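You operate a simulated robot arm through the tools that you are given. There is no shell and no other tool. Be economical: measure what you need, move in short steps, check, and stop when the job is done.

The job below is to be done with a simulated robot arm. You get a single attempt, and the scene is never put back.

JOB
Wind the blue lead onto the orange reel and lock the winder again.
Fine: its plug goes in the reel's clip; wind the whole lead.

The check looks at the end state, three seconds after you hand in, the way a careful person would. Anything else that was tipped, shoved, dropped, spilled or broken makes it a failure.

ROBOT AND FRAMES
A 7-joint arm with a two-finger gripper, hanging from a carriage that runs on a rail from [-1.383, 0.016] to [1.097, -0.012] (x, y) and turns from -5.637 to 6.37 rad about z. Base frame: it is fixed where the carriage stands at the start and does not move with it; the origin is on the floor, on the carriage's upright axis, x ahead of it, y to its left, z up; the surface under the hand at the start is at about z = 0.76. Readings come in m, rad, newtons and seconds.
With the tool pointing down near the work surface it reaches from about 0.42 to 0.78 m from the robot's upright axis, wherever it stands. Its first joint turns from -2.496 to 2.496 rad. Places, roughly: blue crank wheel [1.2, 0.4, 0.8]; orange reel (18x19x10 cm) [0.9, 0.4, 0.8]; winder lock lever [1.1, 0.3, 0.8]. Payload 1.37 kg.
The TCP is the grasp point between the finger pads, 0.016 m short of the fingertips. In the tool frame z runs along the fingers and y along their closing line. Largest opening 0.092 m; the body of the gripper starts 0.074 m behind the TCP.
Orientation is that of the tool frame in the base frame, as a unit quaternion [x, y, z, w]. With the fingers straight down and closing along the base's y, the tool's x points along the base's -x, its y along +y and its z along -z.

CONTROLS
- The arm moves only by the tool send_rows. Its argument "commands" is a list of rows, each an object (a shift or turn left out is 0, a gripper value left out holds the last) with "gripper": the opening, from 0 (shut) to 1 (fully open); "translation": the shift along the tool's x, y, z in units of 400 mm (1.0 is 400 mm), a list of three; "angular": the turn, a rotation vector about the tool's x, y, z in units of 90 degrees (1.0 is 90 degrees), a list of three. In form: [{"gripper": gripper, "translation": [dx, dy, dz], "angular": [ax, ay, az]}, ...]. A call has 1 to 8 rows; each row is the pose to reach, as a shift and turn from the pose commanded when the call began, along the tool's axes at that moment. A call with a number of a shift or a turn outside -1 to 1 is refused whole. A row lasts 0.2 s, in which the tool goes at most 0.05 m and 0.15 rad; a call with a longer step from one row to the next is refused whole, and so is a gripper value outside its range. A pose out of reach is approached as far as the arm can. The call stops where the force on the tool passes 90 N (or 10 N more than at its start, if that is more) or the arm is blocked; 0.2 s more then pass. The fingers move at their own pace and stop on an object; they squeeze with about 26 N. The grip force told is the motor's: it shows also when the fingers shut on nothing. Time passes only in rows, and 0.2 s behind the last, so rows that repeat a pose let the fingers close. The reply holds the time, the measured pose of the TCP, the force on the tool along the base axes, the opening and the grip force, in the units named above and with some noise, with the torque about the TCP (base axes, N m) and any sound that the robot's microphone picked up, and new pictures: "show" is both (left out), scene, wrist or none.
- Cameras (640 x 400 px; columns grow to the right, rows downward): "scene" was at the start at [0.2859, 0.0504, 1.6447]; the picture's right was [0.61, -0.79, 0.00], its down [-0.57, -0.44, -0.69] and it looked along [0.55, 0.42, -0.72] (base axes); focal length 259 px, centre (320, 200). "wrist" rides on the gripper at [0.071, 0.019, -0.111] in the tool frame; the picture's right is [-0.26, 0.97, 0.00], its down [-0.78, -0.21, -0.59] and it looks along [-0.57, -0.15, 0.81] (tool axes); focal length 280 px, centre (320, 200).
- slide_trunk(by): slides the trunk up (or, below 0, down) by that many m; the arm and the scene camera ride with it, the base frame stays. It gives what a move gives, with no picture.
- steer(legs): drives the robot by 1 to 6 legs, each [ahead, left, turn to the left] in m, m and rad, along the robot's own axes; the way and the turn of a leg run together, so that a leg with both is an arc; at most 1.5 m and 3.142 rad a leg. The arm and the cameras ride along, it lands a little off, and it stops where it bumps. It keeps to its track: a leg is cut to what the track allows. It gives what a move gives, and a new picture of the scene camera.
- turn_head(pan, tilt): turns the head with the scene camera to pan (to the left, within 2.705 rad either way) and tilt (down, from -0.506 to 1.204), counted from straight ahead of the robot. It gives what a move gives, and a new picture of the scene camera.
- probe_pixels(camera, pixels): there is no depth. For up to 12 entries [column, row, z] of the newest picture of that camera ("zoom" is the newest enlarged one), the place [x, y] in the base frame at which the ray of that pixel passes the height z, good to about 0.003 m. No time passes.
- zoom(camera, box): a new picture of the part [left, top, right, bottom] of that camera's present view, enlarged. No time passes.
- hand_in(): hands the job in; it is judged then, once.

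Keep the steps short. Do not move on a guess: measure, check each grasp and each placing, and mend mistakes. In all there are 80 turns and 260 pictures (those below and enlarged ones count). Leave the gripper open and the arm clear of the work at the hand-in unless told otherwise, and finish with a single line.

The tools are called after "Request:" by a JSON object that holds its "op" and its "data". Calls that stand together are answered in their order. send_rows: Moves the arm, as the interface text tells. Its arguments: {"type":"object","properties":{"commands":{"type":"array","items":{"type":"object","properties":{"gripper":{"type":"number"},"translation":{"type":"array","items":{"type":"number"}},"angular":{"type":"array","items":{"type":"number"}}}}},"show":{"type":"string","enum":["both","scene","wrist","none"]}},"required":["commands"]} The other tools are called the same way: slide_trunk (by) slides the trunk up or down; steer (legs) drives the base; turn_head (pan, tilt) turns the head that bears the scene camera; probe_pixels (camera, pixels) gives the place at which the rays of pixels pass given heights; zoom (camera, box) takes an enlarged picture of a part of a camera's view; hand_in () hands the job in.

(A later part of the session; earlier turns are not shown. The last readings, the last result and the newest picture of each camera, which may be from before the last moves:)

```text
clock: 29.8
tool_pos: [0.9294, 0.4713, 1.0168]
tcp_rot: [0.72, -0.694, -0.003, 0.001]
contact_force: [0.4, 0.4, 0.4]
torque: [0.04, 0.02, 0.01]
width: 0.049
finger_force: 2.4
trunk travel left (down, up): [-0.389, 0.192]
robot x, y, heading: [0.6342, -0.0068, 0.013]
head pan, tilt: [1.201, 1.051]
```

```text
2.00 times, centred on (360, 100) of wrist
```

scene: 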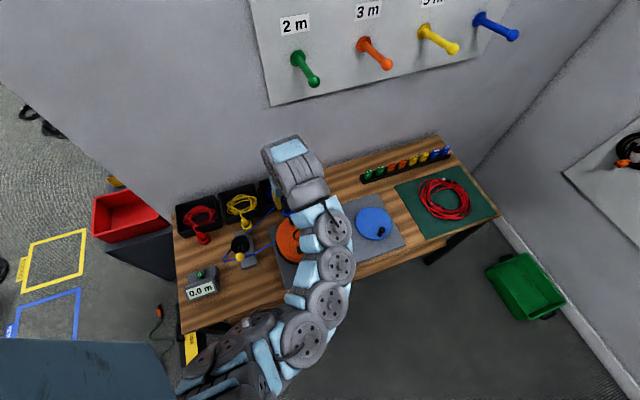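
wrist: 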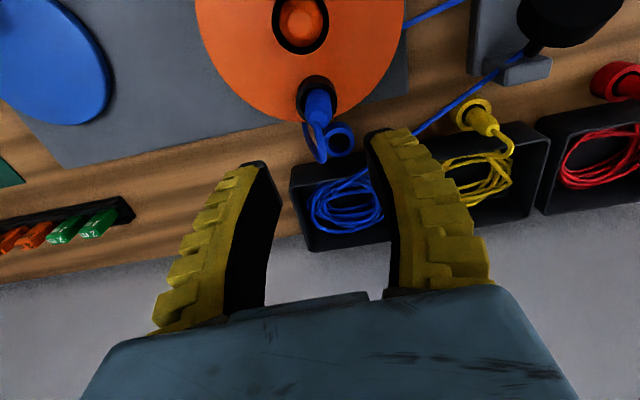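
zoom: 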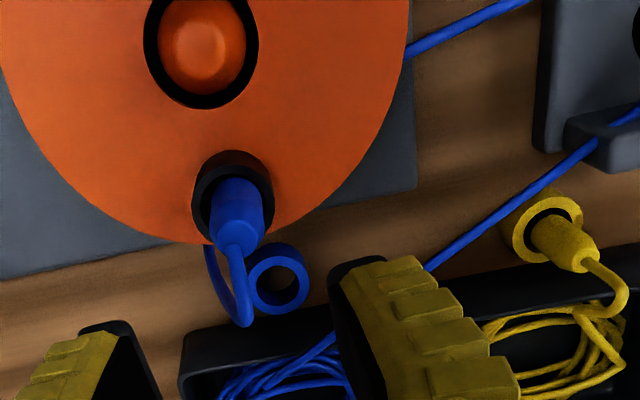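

The plug sits in the clip and the lead runs tray → meter → reel. Next I close the fingers and move above the space behind the lock lever, (1.077,0.40,0.95), to unlock.

Request:
{"op": "send_rows", "data": {"commands": [{"gripper": 0, "translation": [0.04, -0.08, 0.0]}, {"translation": [0.08, -0.16, 0.04]}, {"translation": [0.12, -0.24, 0.08]}, {"translation": [0.16, -0.32, 0.12]}, {"translation": [0.191, -0.363, 0.168]}, {"translation": [0.191, -0.363, 0.168]}], "show": "both"}}

Request:
{"op": "zoom", "data": {"camera": "wrist", "box": [220, 0, 420, 160]}}

```text
clock: 31.2
tool_pos: [1.0785, 0.3996, 0.9473]
tcp_rot: [0.72, -0.694, -0.003, 0.0]
contact_force: [-0.5, 0.5, -0.7]
torque: [0.02, -0.02, 0.05]
width: 0.0
finger_force: 26.3
trunk travel left (down, up): [-0.389, 0.192]
robot x, y, heading: [0.6328, -0.0098, 0.008]
head pan, tilt: [1.201, 1.051]
```

scene: 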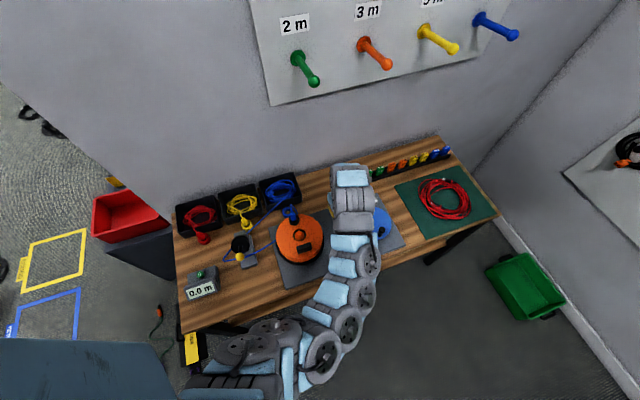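
wrist: 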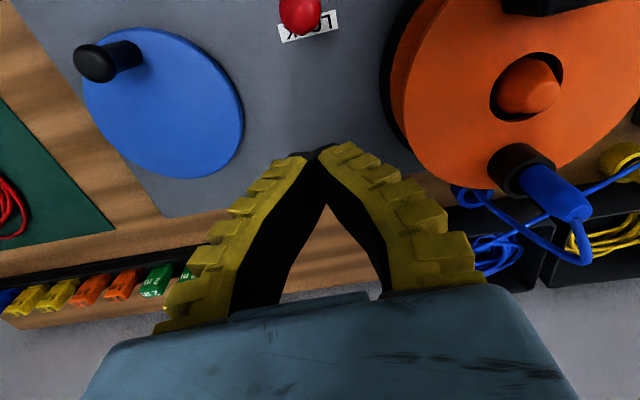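

```text
2.50 times, centred on (320, 80) of wrist
```

zoom: 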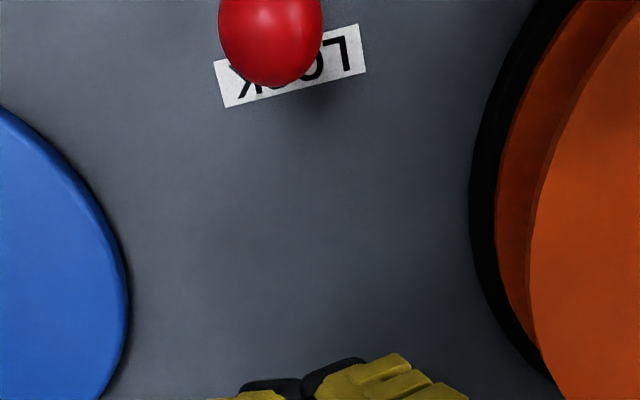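

Probing the knob at (300,14).

Request:
{"op": "probe_pixels", "data": {"camera": "wrist", "pixels": [[300, 14, 0.8], [300, 14, 0.82], [300, 14, 0.83], [300, 14, 0.84], [280, 14, 0.83], [320, 14, 0.83], [310, 25, 0.77]]}}

```text
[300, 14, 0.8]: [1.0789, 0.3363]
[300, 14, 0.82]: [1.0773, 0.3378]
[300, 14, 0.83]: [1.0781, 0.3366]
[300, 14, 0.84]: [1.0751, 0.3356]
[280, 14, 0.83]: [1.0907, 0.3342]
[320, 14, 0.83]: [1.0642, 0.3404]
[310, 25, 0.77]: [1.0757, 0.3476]
```

Knob is at about (1.077,0.337,0.835). I descend behind it to z≈0.83 at y=0.40, then push toward −y to y≈0.33 first.

Request:
{"op": "send_rows", "data": {"commands": [{"translation": [0, 0, 0.1]}, {"translation": [0, 0, 0.2]}, {"translation": [0, 0, 0.295]}, {"translation": [0.04, 0, 0.295]}, {"translation": [0.08, 0, 0.295]}, {"translation": [0.12, 0, 0.295]}, {"translation": [0.17, 0, 0.295]}, {"translation": [0.17, 0, 0.295]}], "show": "both"}}

Request:
{"op": "zoom", "data": {"camera": "wrist", "box": [220, 0, 420, 160]}}

```text
clock: 33.0
tool_pos: [1.0819, 0.3325, 0.8314]
tcp_rot: [0.719, -0.695, -0.003, 0.0]
contact_force: [0.3, 0.2, 0.1]
torque: [0.0, -0.01, 0.02]
width: 0.0
finger_force: 26.2
trunk travel left (down, up): [-0.389, 0.192]
robot x, y, heading: [0.6336, -0.0117, 0.009]
head pan, tilt: [1.201, 1.051]
```

scene: 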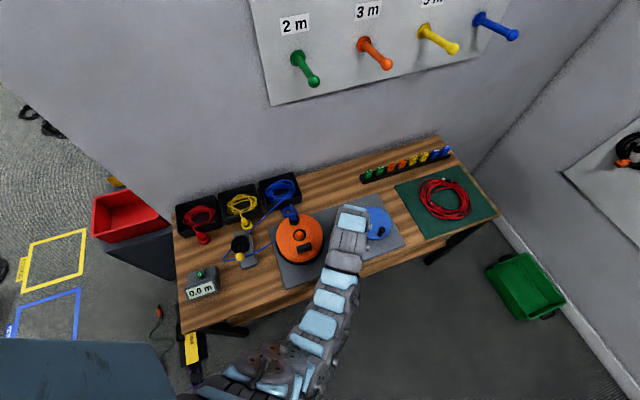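
wrist: 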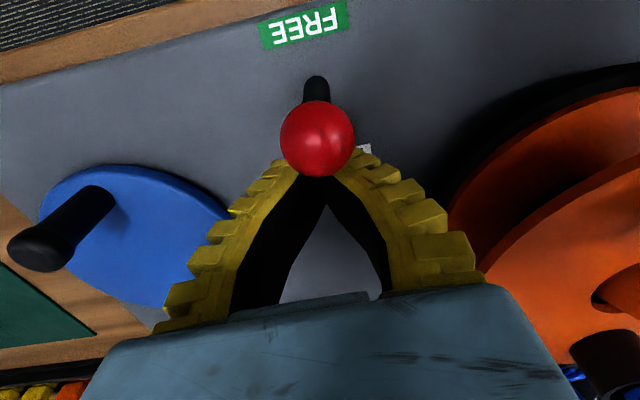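

```text
2.50 times, centred on (320, 80) of wrist
```

zoom: 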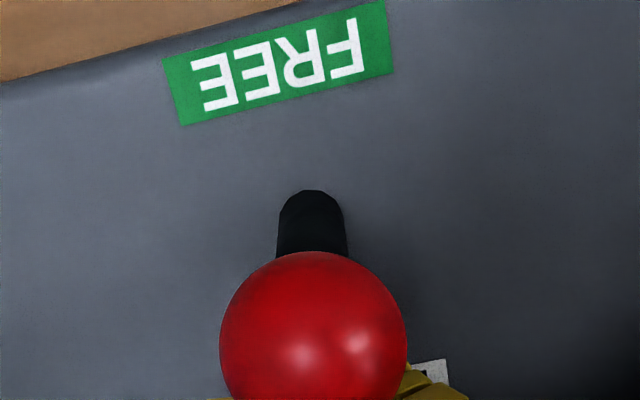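

The knob is right in front of the fingers. I push on in steps to y≈0.295.

Request:
{"op": "send_rows", "data": {"commands": [{"translation": [0.03, 0, 0]}, {"translation": [0.06, 0, 0]}, {"translation": [0.09, 0, 0]}, {"translation": [0.09, 0, 0]}], "show": "wrist"}}

```text
clock: 34.0
tool_pos: [1.0808, 0.3007, 0.8297]
tcp_rot: [0.72, -0.694, -0.004, -0.001]
contact_force: [-1.6, 10.0, 1.2]
torque: [0.07, 0.0, -0.08]
width: 0.0
finger_force: 26.8
trunk travel left (down, up): [-0.389, 0.192]
robot x, y, heading: [0.6324, -0.0102, 0.009]
head pan, tilt: [1.201, 1.051]
```

wrist: 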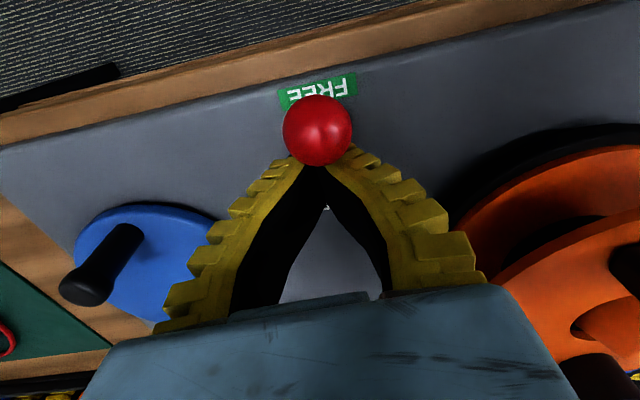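

Force 10 N at the end: the lever is at its FREE stop. I back away (+y) and rise, then check.

Request:
{"op": "send_rows", "data": {"commands": [{"translation": [-0.08, 0, 0]}, {"translation": [-0.16, 0, 0]}, {"translation": [-0.24, 0, -0.06]}, {"translation": [-0.24, 0, -0.16]}, {"translation": [-0.24, 0, -0.26]}, {"translation": [-0.24, 0, -0.3]}, {"translation": [-0.24, 0, -0.3]}], "show": "both"}}

Request:
{"op": "zoom", "data": {"camera": "wrist", "box": [60, 0, 420, 160]}}

```text
clock: 35.6
tool_pos: [1.0789, 0.3915, 0.9502]
tcp_rot: [0.72, -0.694, -0.002, 0.0]
contact_force: [0.1, 0.2, -0.8]
torque: [0.01, 0.01, -0.04]
width: 0.0
finger_force: 25.9
trunk travel left (down, up): [-0.389, 0.192]
robot x, y, heading: [0.6364, -0.007, 0.013]
head pan, tilt: [1.201, 1.051]
```

scene: 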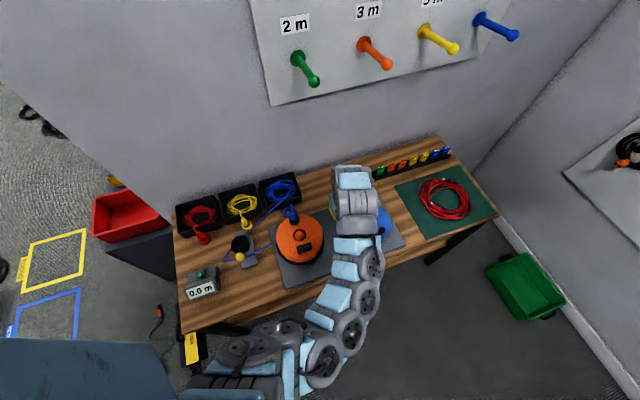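
wrist: 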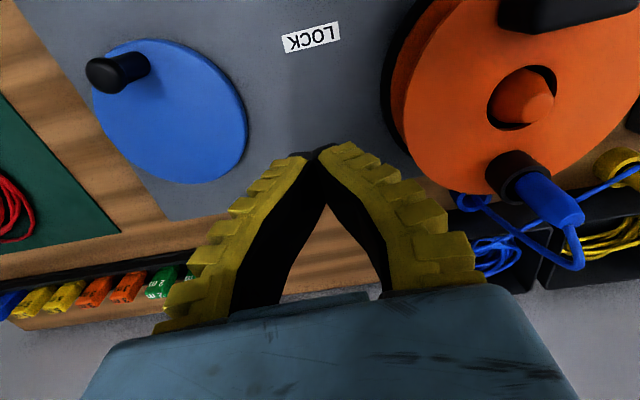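

```text
1.78 times, centred on (240, 80) of wrist
```

zoom: 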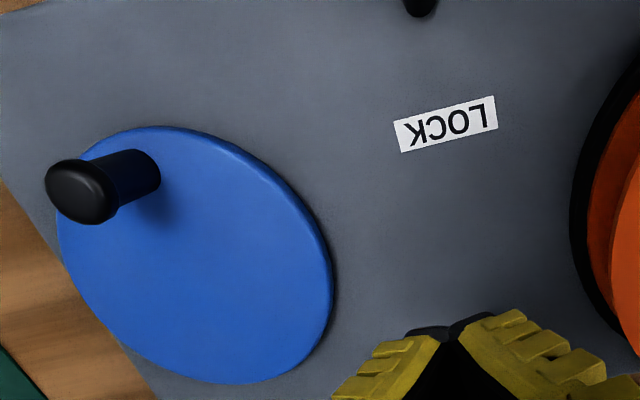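

Lever is on FREE. Now measuring the crank: handle top at (103,73), handle foot (143,62), disc edges at (92,111),(245,120),(150,39),(185,183).

Request:
{"op": "probe_pixels", "data": {"camera": "wrist", "pixels": [[103, 73, 0.82], [103, 73, 0.83], [103, 73, 0.84], [140, 62, 0.79], [93, 105, 0.785], [246, 125, 0.785], [148, 39, 0.785], [185, 184, 0.785], [168, 111, 0.785]]}}

Request:
{"op": "zoom", "data": {"camera": "wrist", "box": [60, 20, 260, 200]}}

Request:
{"op": "zoom", "data": {"camera": "scene", "box": [160, 170, 360, 300]}}

```text
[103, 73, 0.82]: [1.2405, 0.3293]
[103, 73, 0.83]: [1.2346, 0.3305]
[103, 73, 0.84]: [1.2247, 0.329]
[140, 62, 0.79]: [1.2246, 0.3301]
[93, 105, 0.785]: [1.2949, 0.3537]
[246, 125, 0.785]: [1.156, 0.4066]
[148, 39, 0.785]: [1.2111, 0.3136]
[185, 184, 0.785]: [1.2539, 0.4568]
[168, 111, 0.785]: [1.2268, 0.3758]
```

```text
2.22 times, centred on (160, 110) of wrist
```

zoom: 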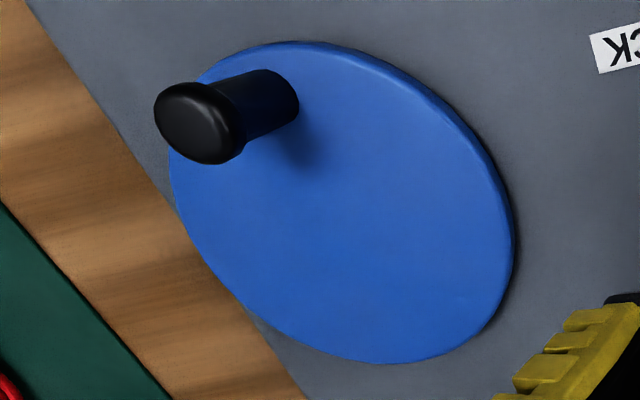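

```text
3.08 times, centred on (260, 235) of scene
```

zoom: 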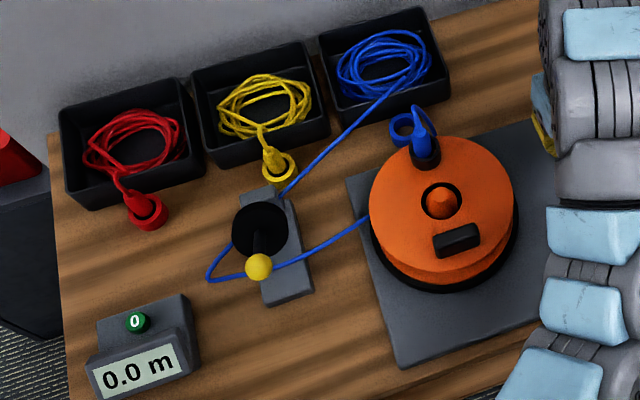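

Crank centre ≈(1.229,0.382), handle ≈(1.235,0.332), top z≈0.833, crank radius ≈0.05. I drive 0.06 m ahead for comfortable reach.

Request:
{"op": "steer", "data": {"legs": [[0.06, 0, 0]]}}

```text
clock: 36.6
tool_pos: [1.1398, 0.3907, 0.9501]
tcp_rot: [0.719, -0.695, -0.002, 0.0]
contact_force: [-0.5, -0.7, 0.1]
torque: [0.03, -0.02, 0.03]
width: 0.0001
finger_force: 26.1
trunk travel left (down, up): [-0.389, 0.192]
robot x, y, heading: [0.6945, -0.0072, 0.006]
head pan, tilt: [1.201, 1.051]
```

scene: 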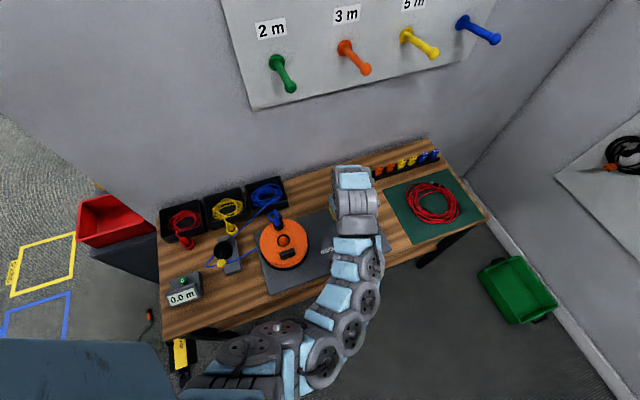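

Moving above the handle with open fingers at z≈0.91.

Request:
{"op": "send_rows", "data": {"commands": [{"gripper": 0.7, "translation": [0.04, -0.06, 0]}, {"translation": [0.08, -0.12, 0.03]}, {"translation": [0.12, -0.18, 0.06]}, {"translation": [0.156, -0.232, 0.1]}, {"translation": [0.156, -0.232, 0.1]}, {"translation": [0.156, -0.232, 0.1]}], "show": "wrist"}}

```text
clock: 38.0
tool_pos: [1.2334, 0.3317, 0.9092]
tcp_rot: [0.72, -0.694, -0.003, 0.0]
contact_force: [0.6, -0.9, -0.1]
torque: [-0.03, 0.01, 0.01]
width: 0.067
finger_force: 1.8
trunk travel left (down, up): [-0.389, 0.192]
robot x, y, heading: [0.6911, -0.0084, 0.003]
head pan, tilt: [1.201, 1.051]
```

wrist: 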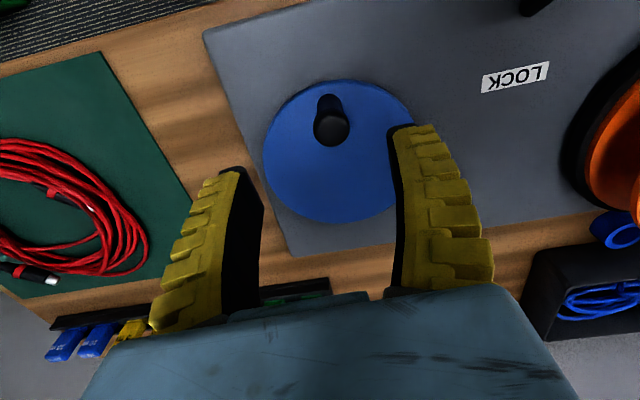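

Refining: handle top (333,128); disc edges (263,150),(416,145),(335,80),(340,222).

Request:
{"op": "probe_pixels", "data": {"camera": "wrist", "pixels": [[333, 128, 0.83], [333, 128, 0.84], [328, 103, 0.79], [263, 150, 0.785], [416, 140, 0.785], [335, 80, 0.785], [340, 222, 0.785]]}}

```text
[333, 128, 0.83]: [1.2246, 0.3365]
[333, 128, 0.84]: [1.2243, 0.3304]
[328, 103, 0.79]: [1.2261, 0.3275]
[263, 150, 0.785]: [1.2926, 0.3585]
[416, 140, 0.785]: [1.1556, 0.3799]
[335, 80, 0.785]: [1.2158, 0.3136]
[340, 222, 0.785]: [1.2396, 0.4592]
```

Handle centre ≈(1.225,0.332), disc centre ≈(1.226,0.385), R≈0.054. I correct −8 mm in x, descend to z≈0.815 and grip the handle.

Request:
{"op": "send_rows", "data": {"commands": [{"translation": [0, 0.02, 0.06]}, {"translation": [0, 0.02, 0.14]}, {"translation": [0, 0.02, 0.2]}, {"translation": [0, 0.02, 0.235]}, {"translation": [0, 0.02, 0.235], "gripper": 0.3}, {"translation": [0, 0.02, 0.235], "gripper": 0}, {"translation": [0, 0.02, 0.235], "gripper": 0}, {"translation": [0, 0.02, 0.235], "gripper": 0}], "show": "wrist"}}

```text
clock: 39.8
tool_pos: [1.2265, 0.3319, 0.8165]
tcp_rot: [0.719, -0.695, -0.003, 0.0]
contact_force: [1.0, 2.3, -2.5]
torque: [0.19, -0.02, -0.06]
width: 0.0134
finger_force: 28.2
trunk travel left (down, up): [-0.389, 0.192]
robot x, y, heading: [0.6934, -0.0061, 0.01]
head pan, tilt: [1.201, 1.051]
```

wrist: 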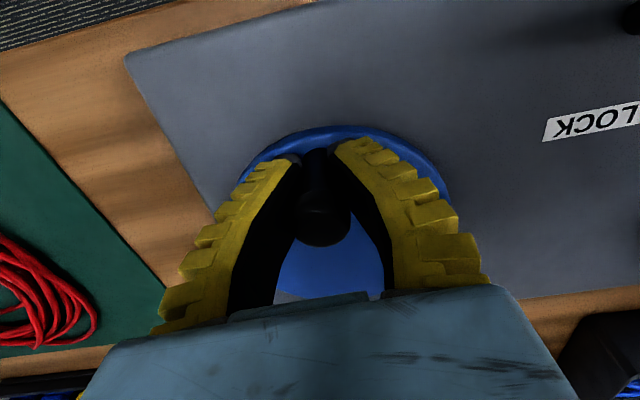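

Handle gripped. A trial: turn counter-clockwise by 45° and see what the reel and lead do.

Request:
{"op": "send_rows", "data": {"commands": [{"translation": [-0.0033, -0.0351, 0]}, {"translation": [-0.0156, -0.0681, 0]}, {"translation": [-0.0359, -0.0969, 0]}, {"translation": [-0.0359, -0.0969, 0]}], "show": "both"}}

Request:
{"op": "zoom", "data": {"camera": "scene", "box": [140, 170, 340, 310]}}

```text
clock: 40.8
tool_pos: [1.2652, 0.3466, 0.8186]
tcp_rot: [0.719, -0.695, -0.002, -0.002]
contact_force: [4.3, -2.5, 6.2]
torque: [0.13, -0.04, -0.15]
width: 0.0069
finger_force: 28.1
trunk travel left (down, up): [-0.389, 0.192]
robot x, y, heading: [0.6922, -0.0106, 0.006]
head pan, tilt: [1.201, 1.051]
```

scene: 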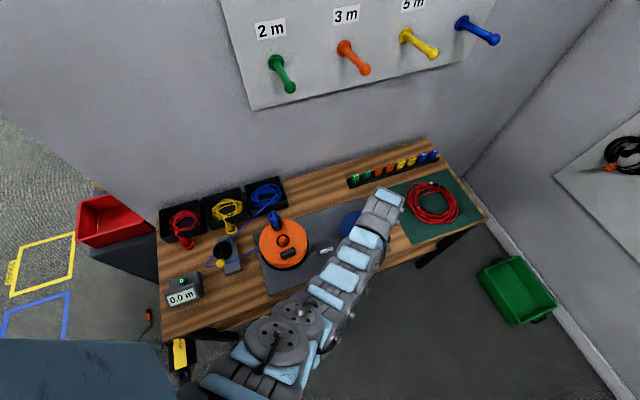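
wrist: 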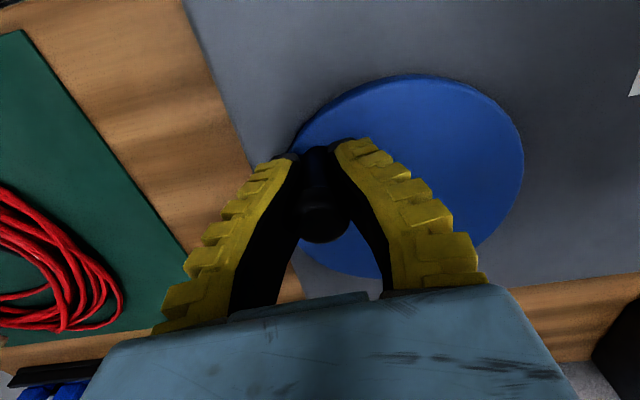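

```text
2.86 times, centred on (240, 240) of scene
```

zoom: 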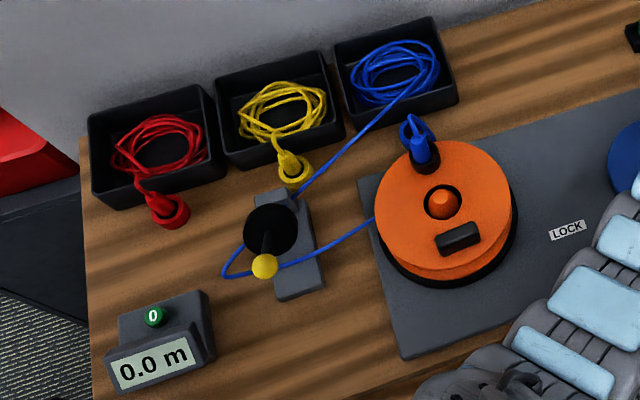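

The wheel follows with light forces (a few N) and the reel seems to turn counter-clockwise slightly, which is the direction the lead comes on. I make one full counter-clockwise turn.

Request:
{"op": "send_rows", "data": {"commands": [{"translation": [-0.0939, -0.043, 0]}, {"translation": [-0.1907, -0.0071, 0]}, {"translation": [-0.2338, 0.0869, 0]}, {"translation": [-0.1978, 0.1836, 0]}, {"translation": [-0.1039, 0.2268, 0]}, {"translation": [-0.0071, 0.1907, 0]}, {"translation": [0.036, 0.0969, 0]}, {"translation": [0, 0, 0]}], "show": "both"}}

Request:
{"op": "zoom", "data": {"camera": "scene", "box": [140, 170, 340, 310]}}

```text
clock: 42.6
tool_pos: [1.2647, 0.3472, 0.816]
tcp_rot: [0.718, -0.696, -0.002, -0.001]
contact_force: [0.1, -0.6, 0.1]
torque: [0.02, -0.05, -0.01]
width: 0.0
finger_force: 27.6
trunk travel left (down, up): [-0.389, 0.192]
robot x, y, heading: [0.6956, -0.0066, 0.006]
head pan, tilt: [1.201, 1.051]
```

scene: 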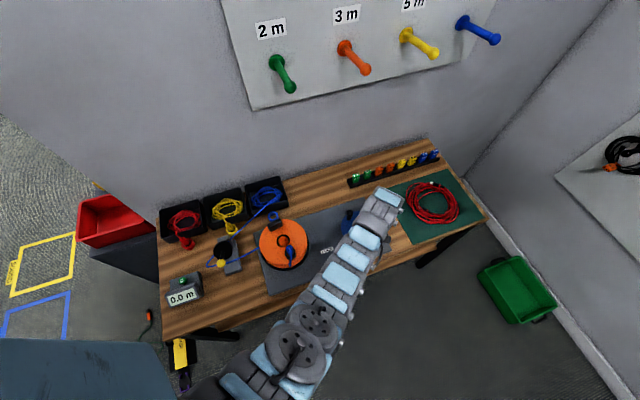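
wrist: 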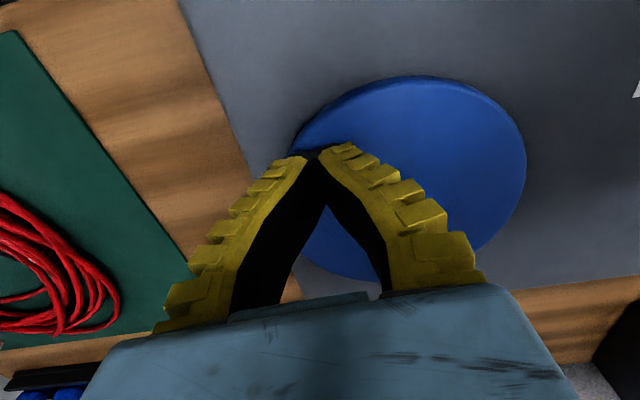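

```text
2.86 times, centred on (240, 240) of scene
```

zoom: 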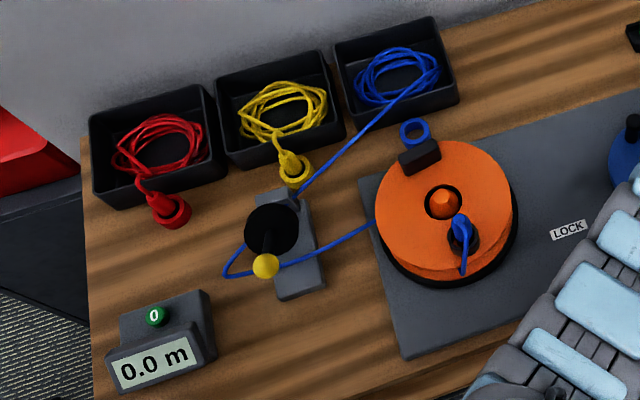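

The handle slipped out of the grip mid-turn, but the reel turned ~180° with the lead attached. Pushing the handle with closed fingers round the circle will be more robust. I probe the handle in the scene for its circle.

Request:
{"op": "zoom", "data": {"camera": "scene", "box": [320, 190, 420, 250]}}

```text
6.40 times, centred on (370, 220) of scene
```

zoom: 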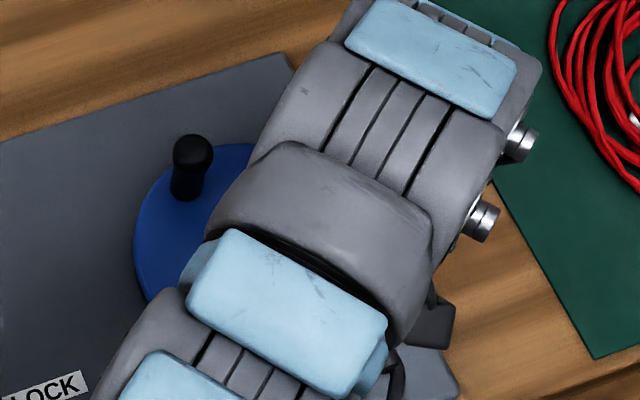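

Request:
{"op": "probe_pixels", "data": {"camera": "zoom", "pixels": [[192, 148, 0.83], [185, 190, 0.79], [136, 225, 0.785], [250, 145, 0.785]]}}

```text
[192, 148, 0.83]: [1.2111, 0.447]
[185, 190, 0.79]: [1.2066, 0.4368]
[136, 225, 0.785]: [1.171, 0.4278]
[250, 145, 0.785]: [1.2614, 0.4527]
```

Handle is at (1.209,0.441): circle centre ≈(1.226,0.386), R≈0.055, crank:reel about 1:1. I circle once with the closed fingers to pick the handle up by pushing.

Request:
{"op": "send_rows", "data": {"commands": [{"translation": [-0.0939, -0.043, 0], "gripper": 0}, {"translation": [-0.1907, -0.0071, 0]}, {"translation": [-0.2338, 0.0869, 0]}, {"translation": [-0.1978, 0.1836, 0]}, {"translation": [-0.1039, 0.2268, 0]}, {"translation": [-0.0071, 0.1907, 0]}, {"translation": [0.036, 0.0969, 0]}, {"translation": [0, 0, 0]}], "show": "both"}}

Request:
{"op": "zoom", "data": {"camera": "scene", "box": [140, 170, 340, 310]}}

```text
clock: 43.8
tool_pos: [1.1887, 0.3858, 0.8139]
tcp_rot: [0.717, -0.697, 0.003, 0.003]
contact_force: [-2.0, 1.8, -0.9]
torque: [-0.18, -0.11, -0.02]
width: 0.0
finger_force: 27.5
trunk travel left (down, up): [-0.389, 0.192]
robot x, y, heading: [0.6947, -0.012, 0.002]
head pan, tilt: [1.201, 1.051]
stopped in row 6: the force on the tool passed its limit at 109 N (the readings are from after the stop); the commanded pose is now the measured one
```

scene: 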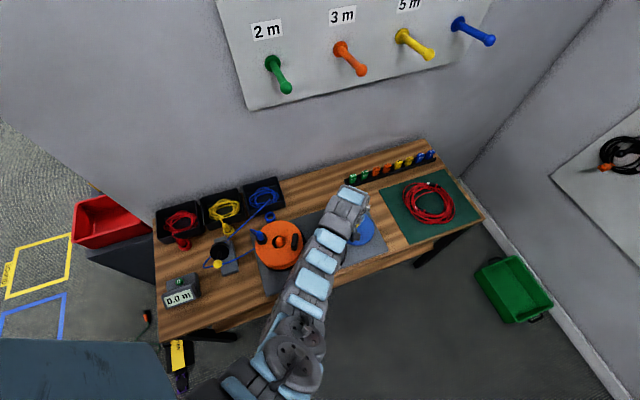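
wrist: 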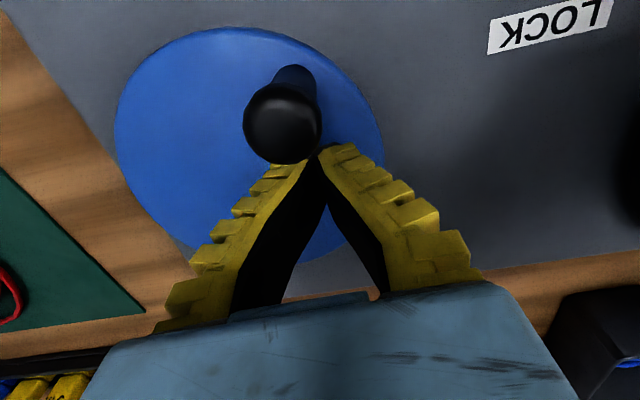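

```text
2.86 times, centred on (240, 240) of scene
```

zoom: 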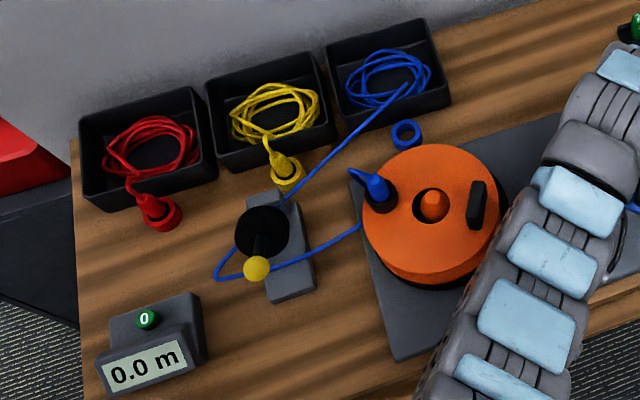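

The push hit 109 N, too fast/jammed. I measure handle top (283,125) and foot (297,82), and disc edges now.

Request:
{"op": "probe_pixels", "data": {"camera": "wrist", "pixels": [[283, 125, 0.83], [283, 120, 0.835], [297, 82, 0.79], [114, 130, 0.785], [384, 160, 0.785], [215, 28, 0.785]]}}

```text
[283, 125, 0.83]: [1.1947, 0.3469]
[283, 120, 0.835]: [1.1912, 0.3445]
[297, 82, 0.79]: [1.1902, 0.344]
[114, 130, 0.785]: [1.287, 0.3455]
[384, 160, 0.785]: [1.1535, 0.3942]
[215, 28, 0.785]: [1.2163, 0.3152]
```

The handle is at (1.192,0.3445), it was just an impact and the reel did turn on. I now push more gently: 25° steps with a soft start.

Request:
{"op": "send_rows", "data": {"commands": [{"translation": [0.0338, 0.0405, 0], "gripper": 0}, {"translation": [0.0566, 0.033, 0]}, {"translation": [0.0876, 0.0146, 0]}, {"translation": [0.1192, -0.0209, 0]}, {"translation": [0.1389, -0.0772, 0]}, {"translation": [0.133, -0.1364, 0]}, {"translation": [0.1025, -0.1876, 0]}, {"translation": [0.0532, -0.2211, 0]}], "show": "both"}}

Request:
{"op": "zoom", "data": {"camera": "scene", "box": [140, 170, 340, 310]}}

```text
clock: 45.6
tool_pos: [1.2752, 0.3713, 0.8161]
tcp_rot: [0.716, -0.698, 0.005, -0.001]
contact_force: [-0.1, -0.2, -0.2]
torque: [0.03, 0.0, 0.0]
width: 0.0
finger_force: 27.8
trunk travel left (down, up): [-0.389, 0.192]
robot x, y, heading: [0.6948, -0.0098, 0.004]
head pan, tilt: [1.201, 1.051]
```

scene: 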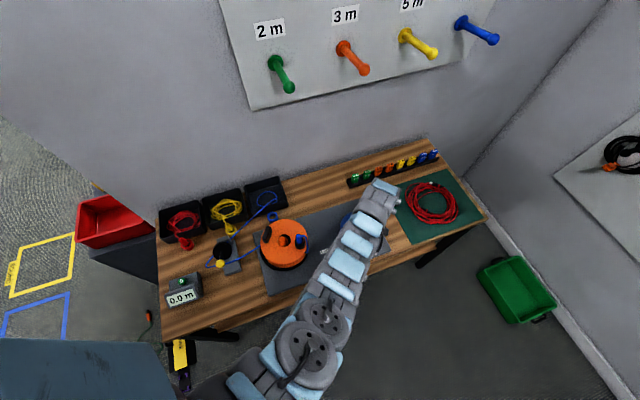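
wrist: 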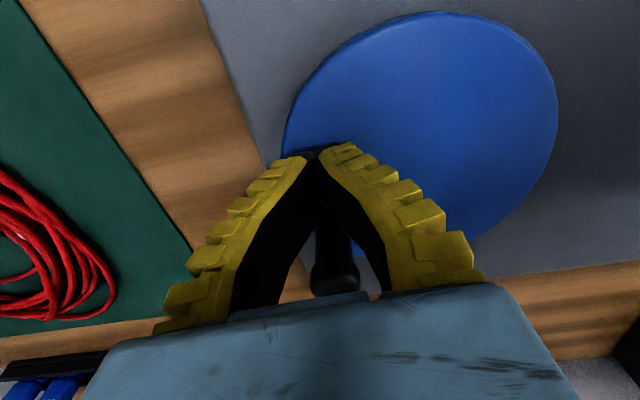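

```text
2.86 times, centred on (240, 240) of scene
```

zoom: 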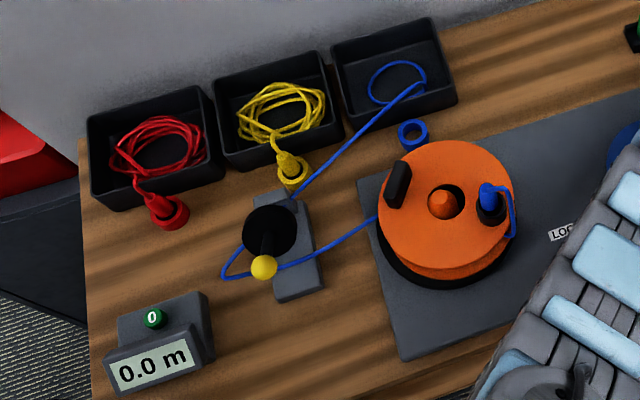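

The tray coil is almost used up — winding works. I push on, 25° steps, 180° further.

Request:
{"op": "send_rows", "data": {"commands": [{"translation": [-0.0348, -0.0087, 0], "gripper": 0}, {"translation": [-0.0824, -0.0057, 0]}, {"translation": [-0.1361, 0.0205, 0]}, {"translation": [-0.1734, 0.0668, 0]}, {"translation": [-0.1878, 0.1245, 0]}, {"translation": [-0.1764, 0.1828, 0]}, {"translation": [-0.1416, 0.231, 0]}, {"translation": [-0.1007, 0.2561, 0]}], "show": "both"}}

Request:
{"op": "zoom", "data": {"camera": "scene", "box": [140, 170, 340, 310]}}

```text
clock: 47.0
tool_pos: [1.2292, 0.4073, 0.8092]
tcp_rot: [-0.707, 0.707, -0.024, -0.004]
contact_force: [15.2, -46.6, 15.4]
torque: [1.74, 0.95, 1.28]
width: 0.0001
finger_force: 26.5
trunk travel left (down, up): [-0.389, 0.192]
robot x, y, heading: [0.6967, -0.0073, -0.003]
head pan, tilt: [1.201, 1.051]
stopped in row 6: the force on the tool passed its limit at 97 N (the readings are from after the stop); the commanded pose is now the measured one
```

scene: 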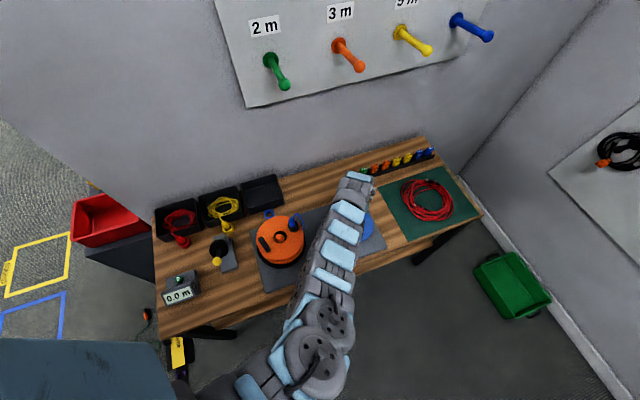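
wrist: 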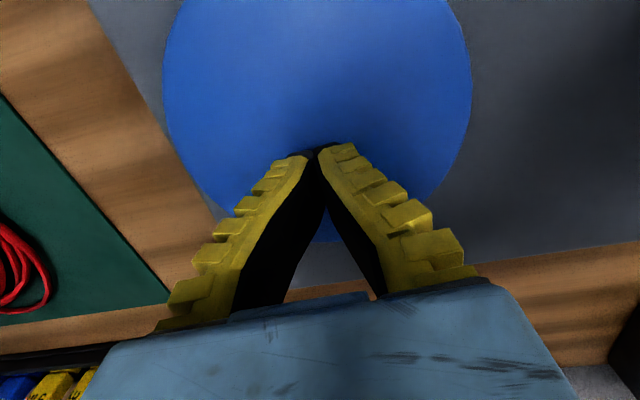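

```text
2.86 times, centred on (240, 240) of scene
```

zoom: 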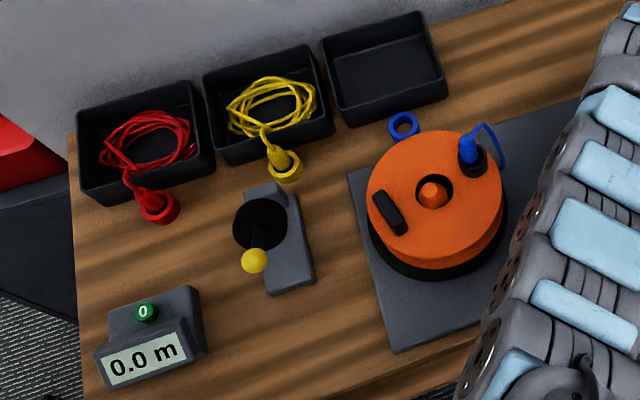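

The tray is empty and no lead is left on the bench: all wound, and the crank now resists (46 N). I back off from the handle toward −y, and rise.

Request:
{"op": "send_rows", "data": {"commands": [{"translation": [0.03, 0, 0]}, {"translation": [0.06, 0, 0]}, {"translation": [0.06, 0, -0.08]}, {"translation": [0.06, 0, -0.18]}, {"translation": [0.06, 0, -0.28]}, {"translation": [0.06, 0, -0.34]}, {"translation": [0.06, 0, -0.34]}], "show": "both"}}

Request:
{"op": "zoom", "data": {"camera": "scene", "box": [140, 170, 340, 310]}}

```text
clock: 48.6
tool_pos: [1.2161, 0.4063, 0.9476]
tcp_rot: [0.711, -0.703, 0.016, 0.002]
contact_force: [0.1, 0.1, -0.3]
torque: [-0.02, -0.03, 0.0]
width: 0.0001
finger_force: 28.2
trunk travel left (down, up): [-0.389, 0.192]
robot x, y, heading: [0.6912, -0.0075, -0.001]
head pan, tilt: [1.201, 1.051]
```

scene: 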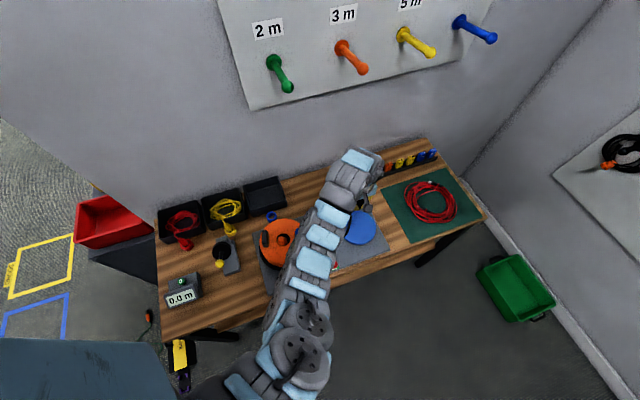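
wrist: 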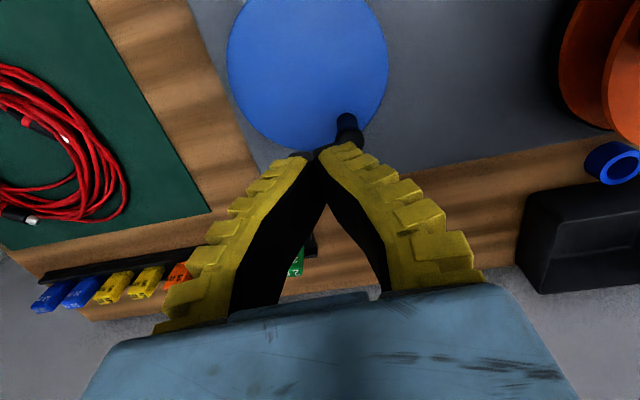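

```text
2.86 times, centred on (240, 240) of scene
```

zoom: 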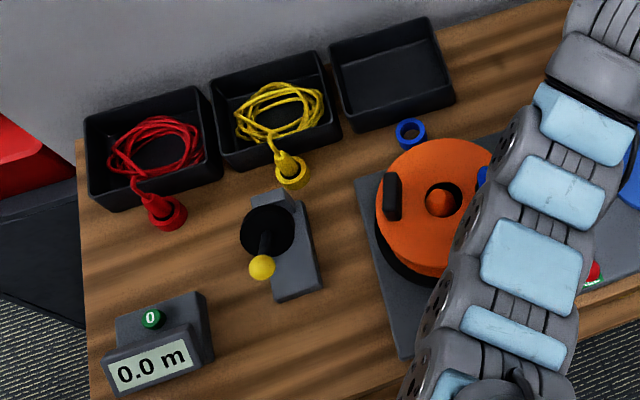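

Wound up. Next, drive 0.1 m back so I can reach in front of the lever to lock it.

Request:
{"op": "steer", "data": {"legs": [[-0.1, 0, 0]]}}

```text
clock: 49.7
tool_pos: [1.1185, 0.4072, 0.9466]
tcp_rot: [0.711, -0.703, 0.015, 0.0]
contact_force: [0.2, -0.5, -0.6]
torque: [0.0, 0.01, 0.01]
width: 0.0
finger_force: 28.4
trunk travel left (down, up): [-0.389, 0.192]
robot x, y, heading: [0.598, -0.009, 0.004]
head pan, tilt: [1.201, 1.051]
```

scene: 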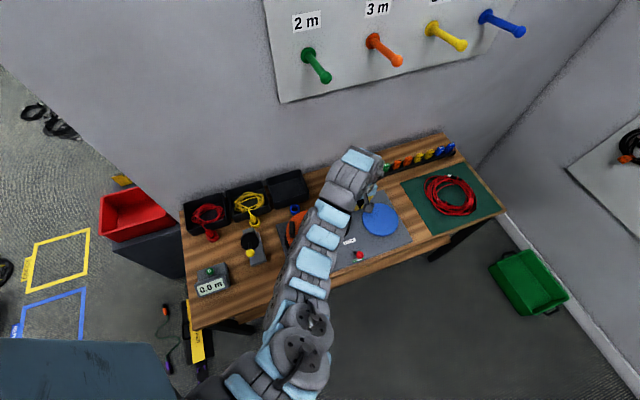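

Moving in front of the lever: (1.079, 0.225, 0.95).

Request:
{"op": "send_rows", "data": {"commands": [{"translation": [0.09, 0.02, 0]}, {"translation": [0.18, 0.04, 0]}, {"translation": [0.27, 0.06, 0]}, {"translation": [0.36, 0.08, 0]}, {"translation": [0.42, 0.104, 0]}, {"translation": [0.454, 0.104, 0]}, {"translation": [0.454, 0.104, 0]}], "show": "both"}}

Request:
{"op": "zoom", "data": {"camera": "scene", "box": [240, 170, 440, 295]}}

```text
clock: 51.3
tool_pos: [1.0786, 0.2249, 0.9523]
tcp_rot: [0.711, -0.703, 0.015, 0.0]
contact_force: [-0.6, -0.4, -0.6]
torque: [-0.04, -0.01, 0.03]
width: 0.0
finger_force: 27.9
trunk travel left (down, up): [-0.389, 0.192]
robot x, y, heading: [0.5964, -0.0076, -0.002]
head pan, tilt: [1.201, 1.051]
```

scene: 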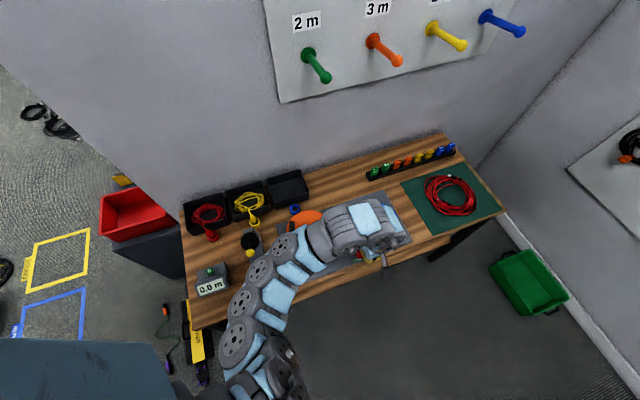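
wrist: 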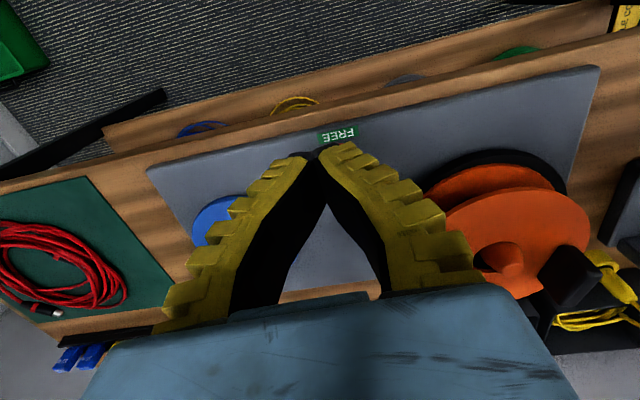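

```text
3.20 times, centred on (340, 232) of scene
```

zoom: 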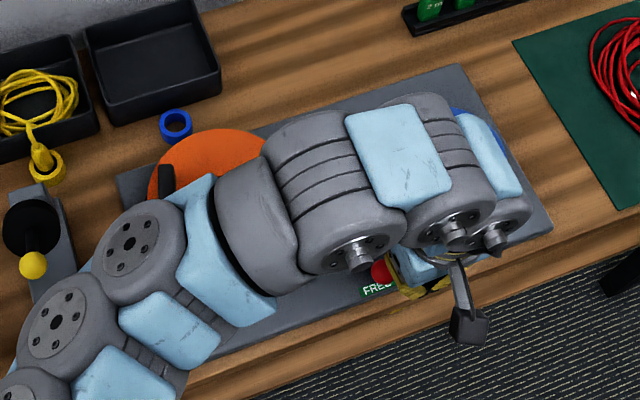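

Arm links pass over the reel, so I raise the trunk 0.1 m more to keep them high before lowering the hand.

Request:
{"op": "slide_trunk", "data": {"by": 0.1}}

Request:
{"op": "send_rows", "data": {"commands": [{"translation": [0, 0, 0.1]}, {"translation": [0, 0, 0.2]}, {"translation": [0, 0, 0.3]}, {"translation": [0, 0, 0.38]}, {"translation": [0, 0, 0.38]}], "show": "both"}}

```text
clock: 52.7
tool_pos: [1.0775, 0.2262, 1.0519]
tcp_rot: [0.711, -0.703, 0.015, 0.0]
contact_force: [-0.7, -0.4, 0.3]
torque: [0.01, -0.02, -0.04]
width: 0.0
finger_force: 27.8
trunk travel left (down, up): [-0.489, 0.092]
robot x, y, heading: [0.5973, -0.01, 0.001]
head pan, tilt: [1.201, 1.051]
```

```text
clock: 53.9
tool_pos: [1.0815, 0.2226, 0.8999]
tcp_rot: [0.711, -0.703, 0.016, 0.002]
contact_force: [-0.7, 0.3, -0.3]
torque: [0.0, 0.0, -0.02]
width: 0.0
finger_force: 28.5
trunk travel left (down, up): [-0.489, 0.092]
robot x, y, heading: [0.5961, -0.0058, 0.004]
head pan, tilt: [1.201, 1.051]
```

scene: 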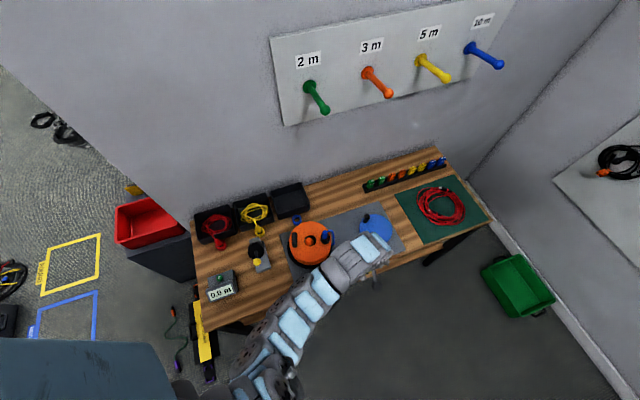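
wrist: 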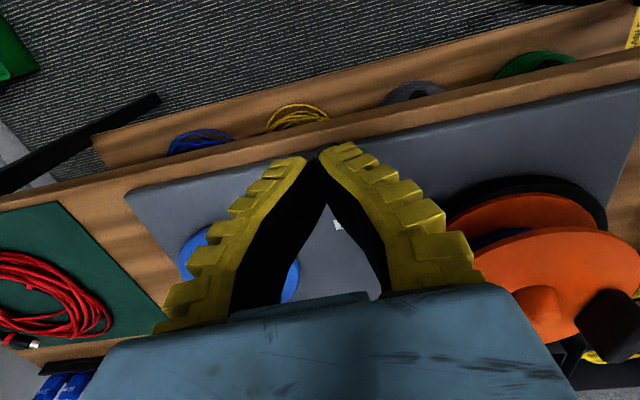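

Lowering to z≈0.83 in front of the knob (finger edge y≈0.238, knob edge ≈0.26).

Request:
{"op": "send_rows", "data": {"commands": [{"translation": [0, 0, 0.06]}, {"translation": [0, 0, 0.12]}, {"translation": [0, 0, 0.172]}, {"translation": [0, 0, 0.172]}], "show": "wrist"}}

Request:
{"op": "zoom", "data": {"camera": "wrist", "box": [230, 130, 420, 300]}}

```text
clock: 54.9
tool_pos: [1.083, 0.2224, 0.8309]
tcp_rot: [0.711, -0.703, 0.015, 0.001]
contact_force: [0.4, -0.9, -0.4]
torque: [0.03, 0.0, 0.01]
width: 0.0
finger_force: 27.6
trunk travel left (down, up): [-0.489, 0.092]
robot x, y, heading: [0.5979, -0.0043, 0.002]
head pan, tilt: [1.201, 1.051]
```

wrist: 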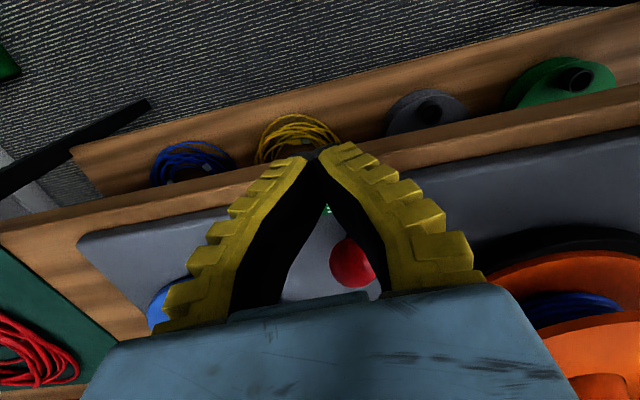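

```text
2.35 times, centred on (325, 215) of wrist
```

zoom: 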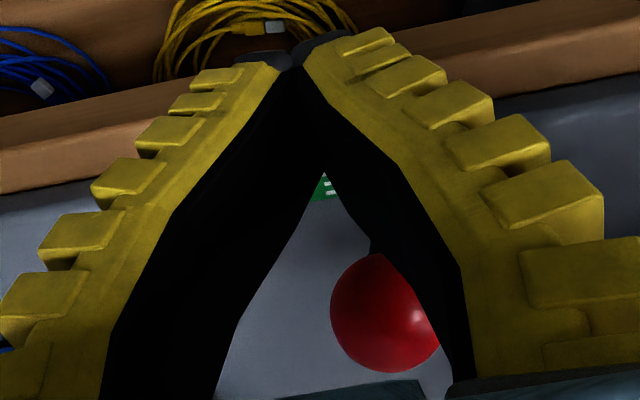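

Knob visible at (351,262); checking its place.

Request:
{"op": "probe_pixels", "data": {"camera": "wrist", "pixels": [[351, 262, 0.825], [351, 262, 0.835], [327, 205, 0.77]]}}

```text
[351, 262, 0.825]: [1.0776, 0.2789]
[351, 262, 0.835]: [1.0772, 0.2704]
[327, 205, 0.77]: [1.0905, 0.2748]
```

Pushing +y with a 5 mm x correction to y≈0.312.

Request:
{"op": "send_rows", "data": {"commands": [{"translation": [-0.03, 0.0125, 0]}, {"translation": [-0.07, 0.0125, 0]}, {"translation": [-0.11, 0.0125, 0]}, {"translation": [-0.15, 0.0125, 0]}, {"translation": [-0.19, 0.0125, 0]}, {"translation": [-0.225, 0.0125, 0]}, {"translation": [-0.225, 0.0125, 0]}], "show": "wrist"}}

```text
clock: 56.5
tool_pos: [1.0761, 0.3037, 0.8279]
tcp_rot: [0.71, -0.704, 0.019, 0.004]
contact_force: [-7.3, -25.9, 14.4]
torque: [-0.01, 0.17, 0.22]
width: 0.0001
finger_force: 28.0
trunk travel left (down, up): [-0.489, 0.092]
robot x, y, heading: [0.5925, -0.0072, -0.001]
head pan, tilt: [1.201, 1.051]
```

wrist: 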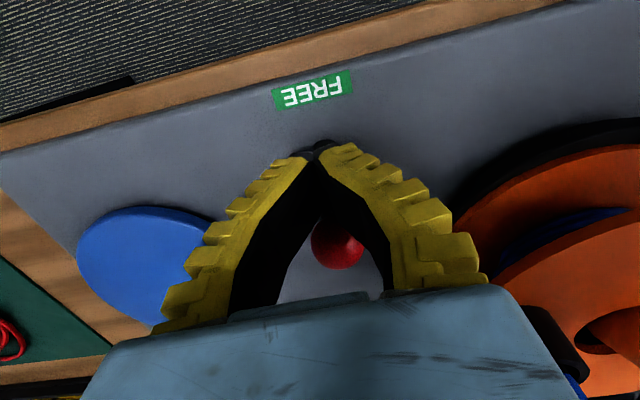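

26 N against the LOCK stop. I back off, rise, and check.

Request:
{"op": "send_rows", "data": {"commands": [{"translation": [0.08, 0, 0]}, {"translation": [0.16, 0, 0]}, {"translation": [0.2, 0, -0.08]}, {"translation": [0.2, 0, -0.18]}, {"translation": [0.2, 0, -0.28]}, {"translation": [0.2, 0, -0.38], "gripper": 1}, {"translation": [0.2, 0, -0.46], "gripper": 1}, {"translation": [0.2, 0, -0.46], "gripper": 1}], "show": "both"}}

Request:
{"op": "zoom", "data": {"camera": "scene", "box": [180, 170, 420, 320]}}

```text
clock: 58.3
tool_pos: [1.0761, 0.235, 1.0145]
tcp_rot: [0.711, -0.703, 0.015, 0.002]
contact_force: [-0.5, 0.3, -1.1]
torque: [-0.01, 0.04, 0.03]
width: 0.092
finger_force: 0.0
trunk travel left (down, up): [-0.489, 0.092]
robot x, y, heading: [0.5988, -0.0107, 0.003]
head pan, tilt: [1.201, 1.051]
```

scene: 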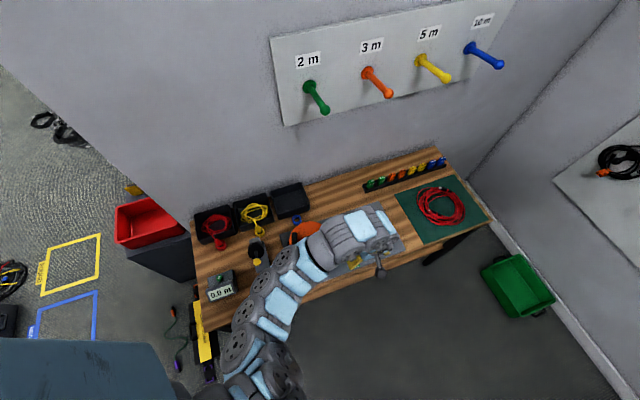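
wrist: 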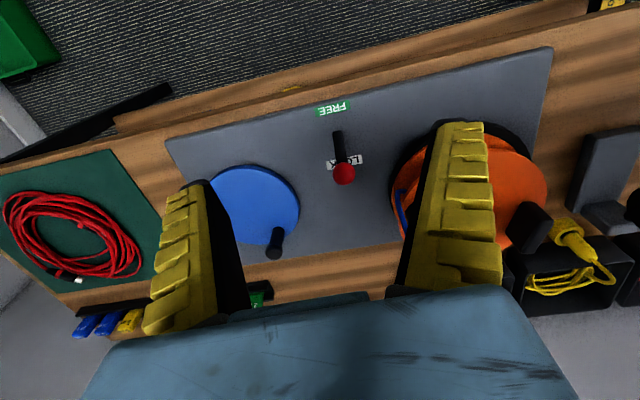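

```text
2.67 times, centred on (300, 245) of scene
```

zoom: 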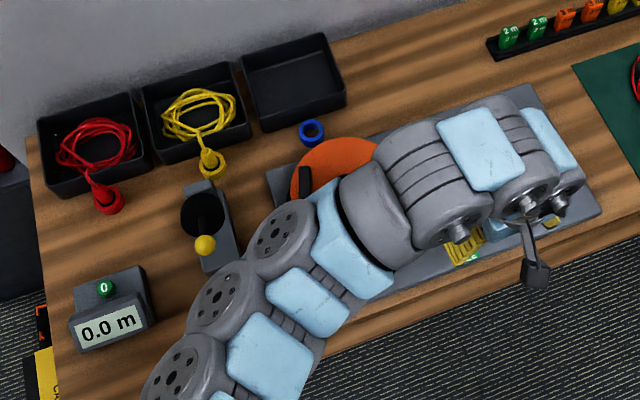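

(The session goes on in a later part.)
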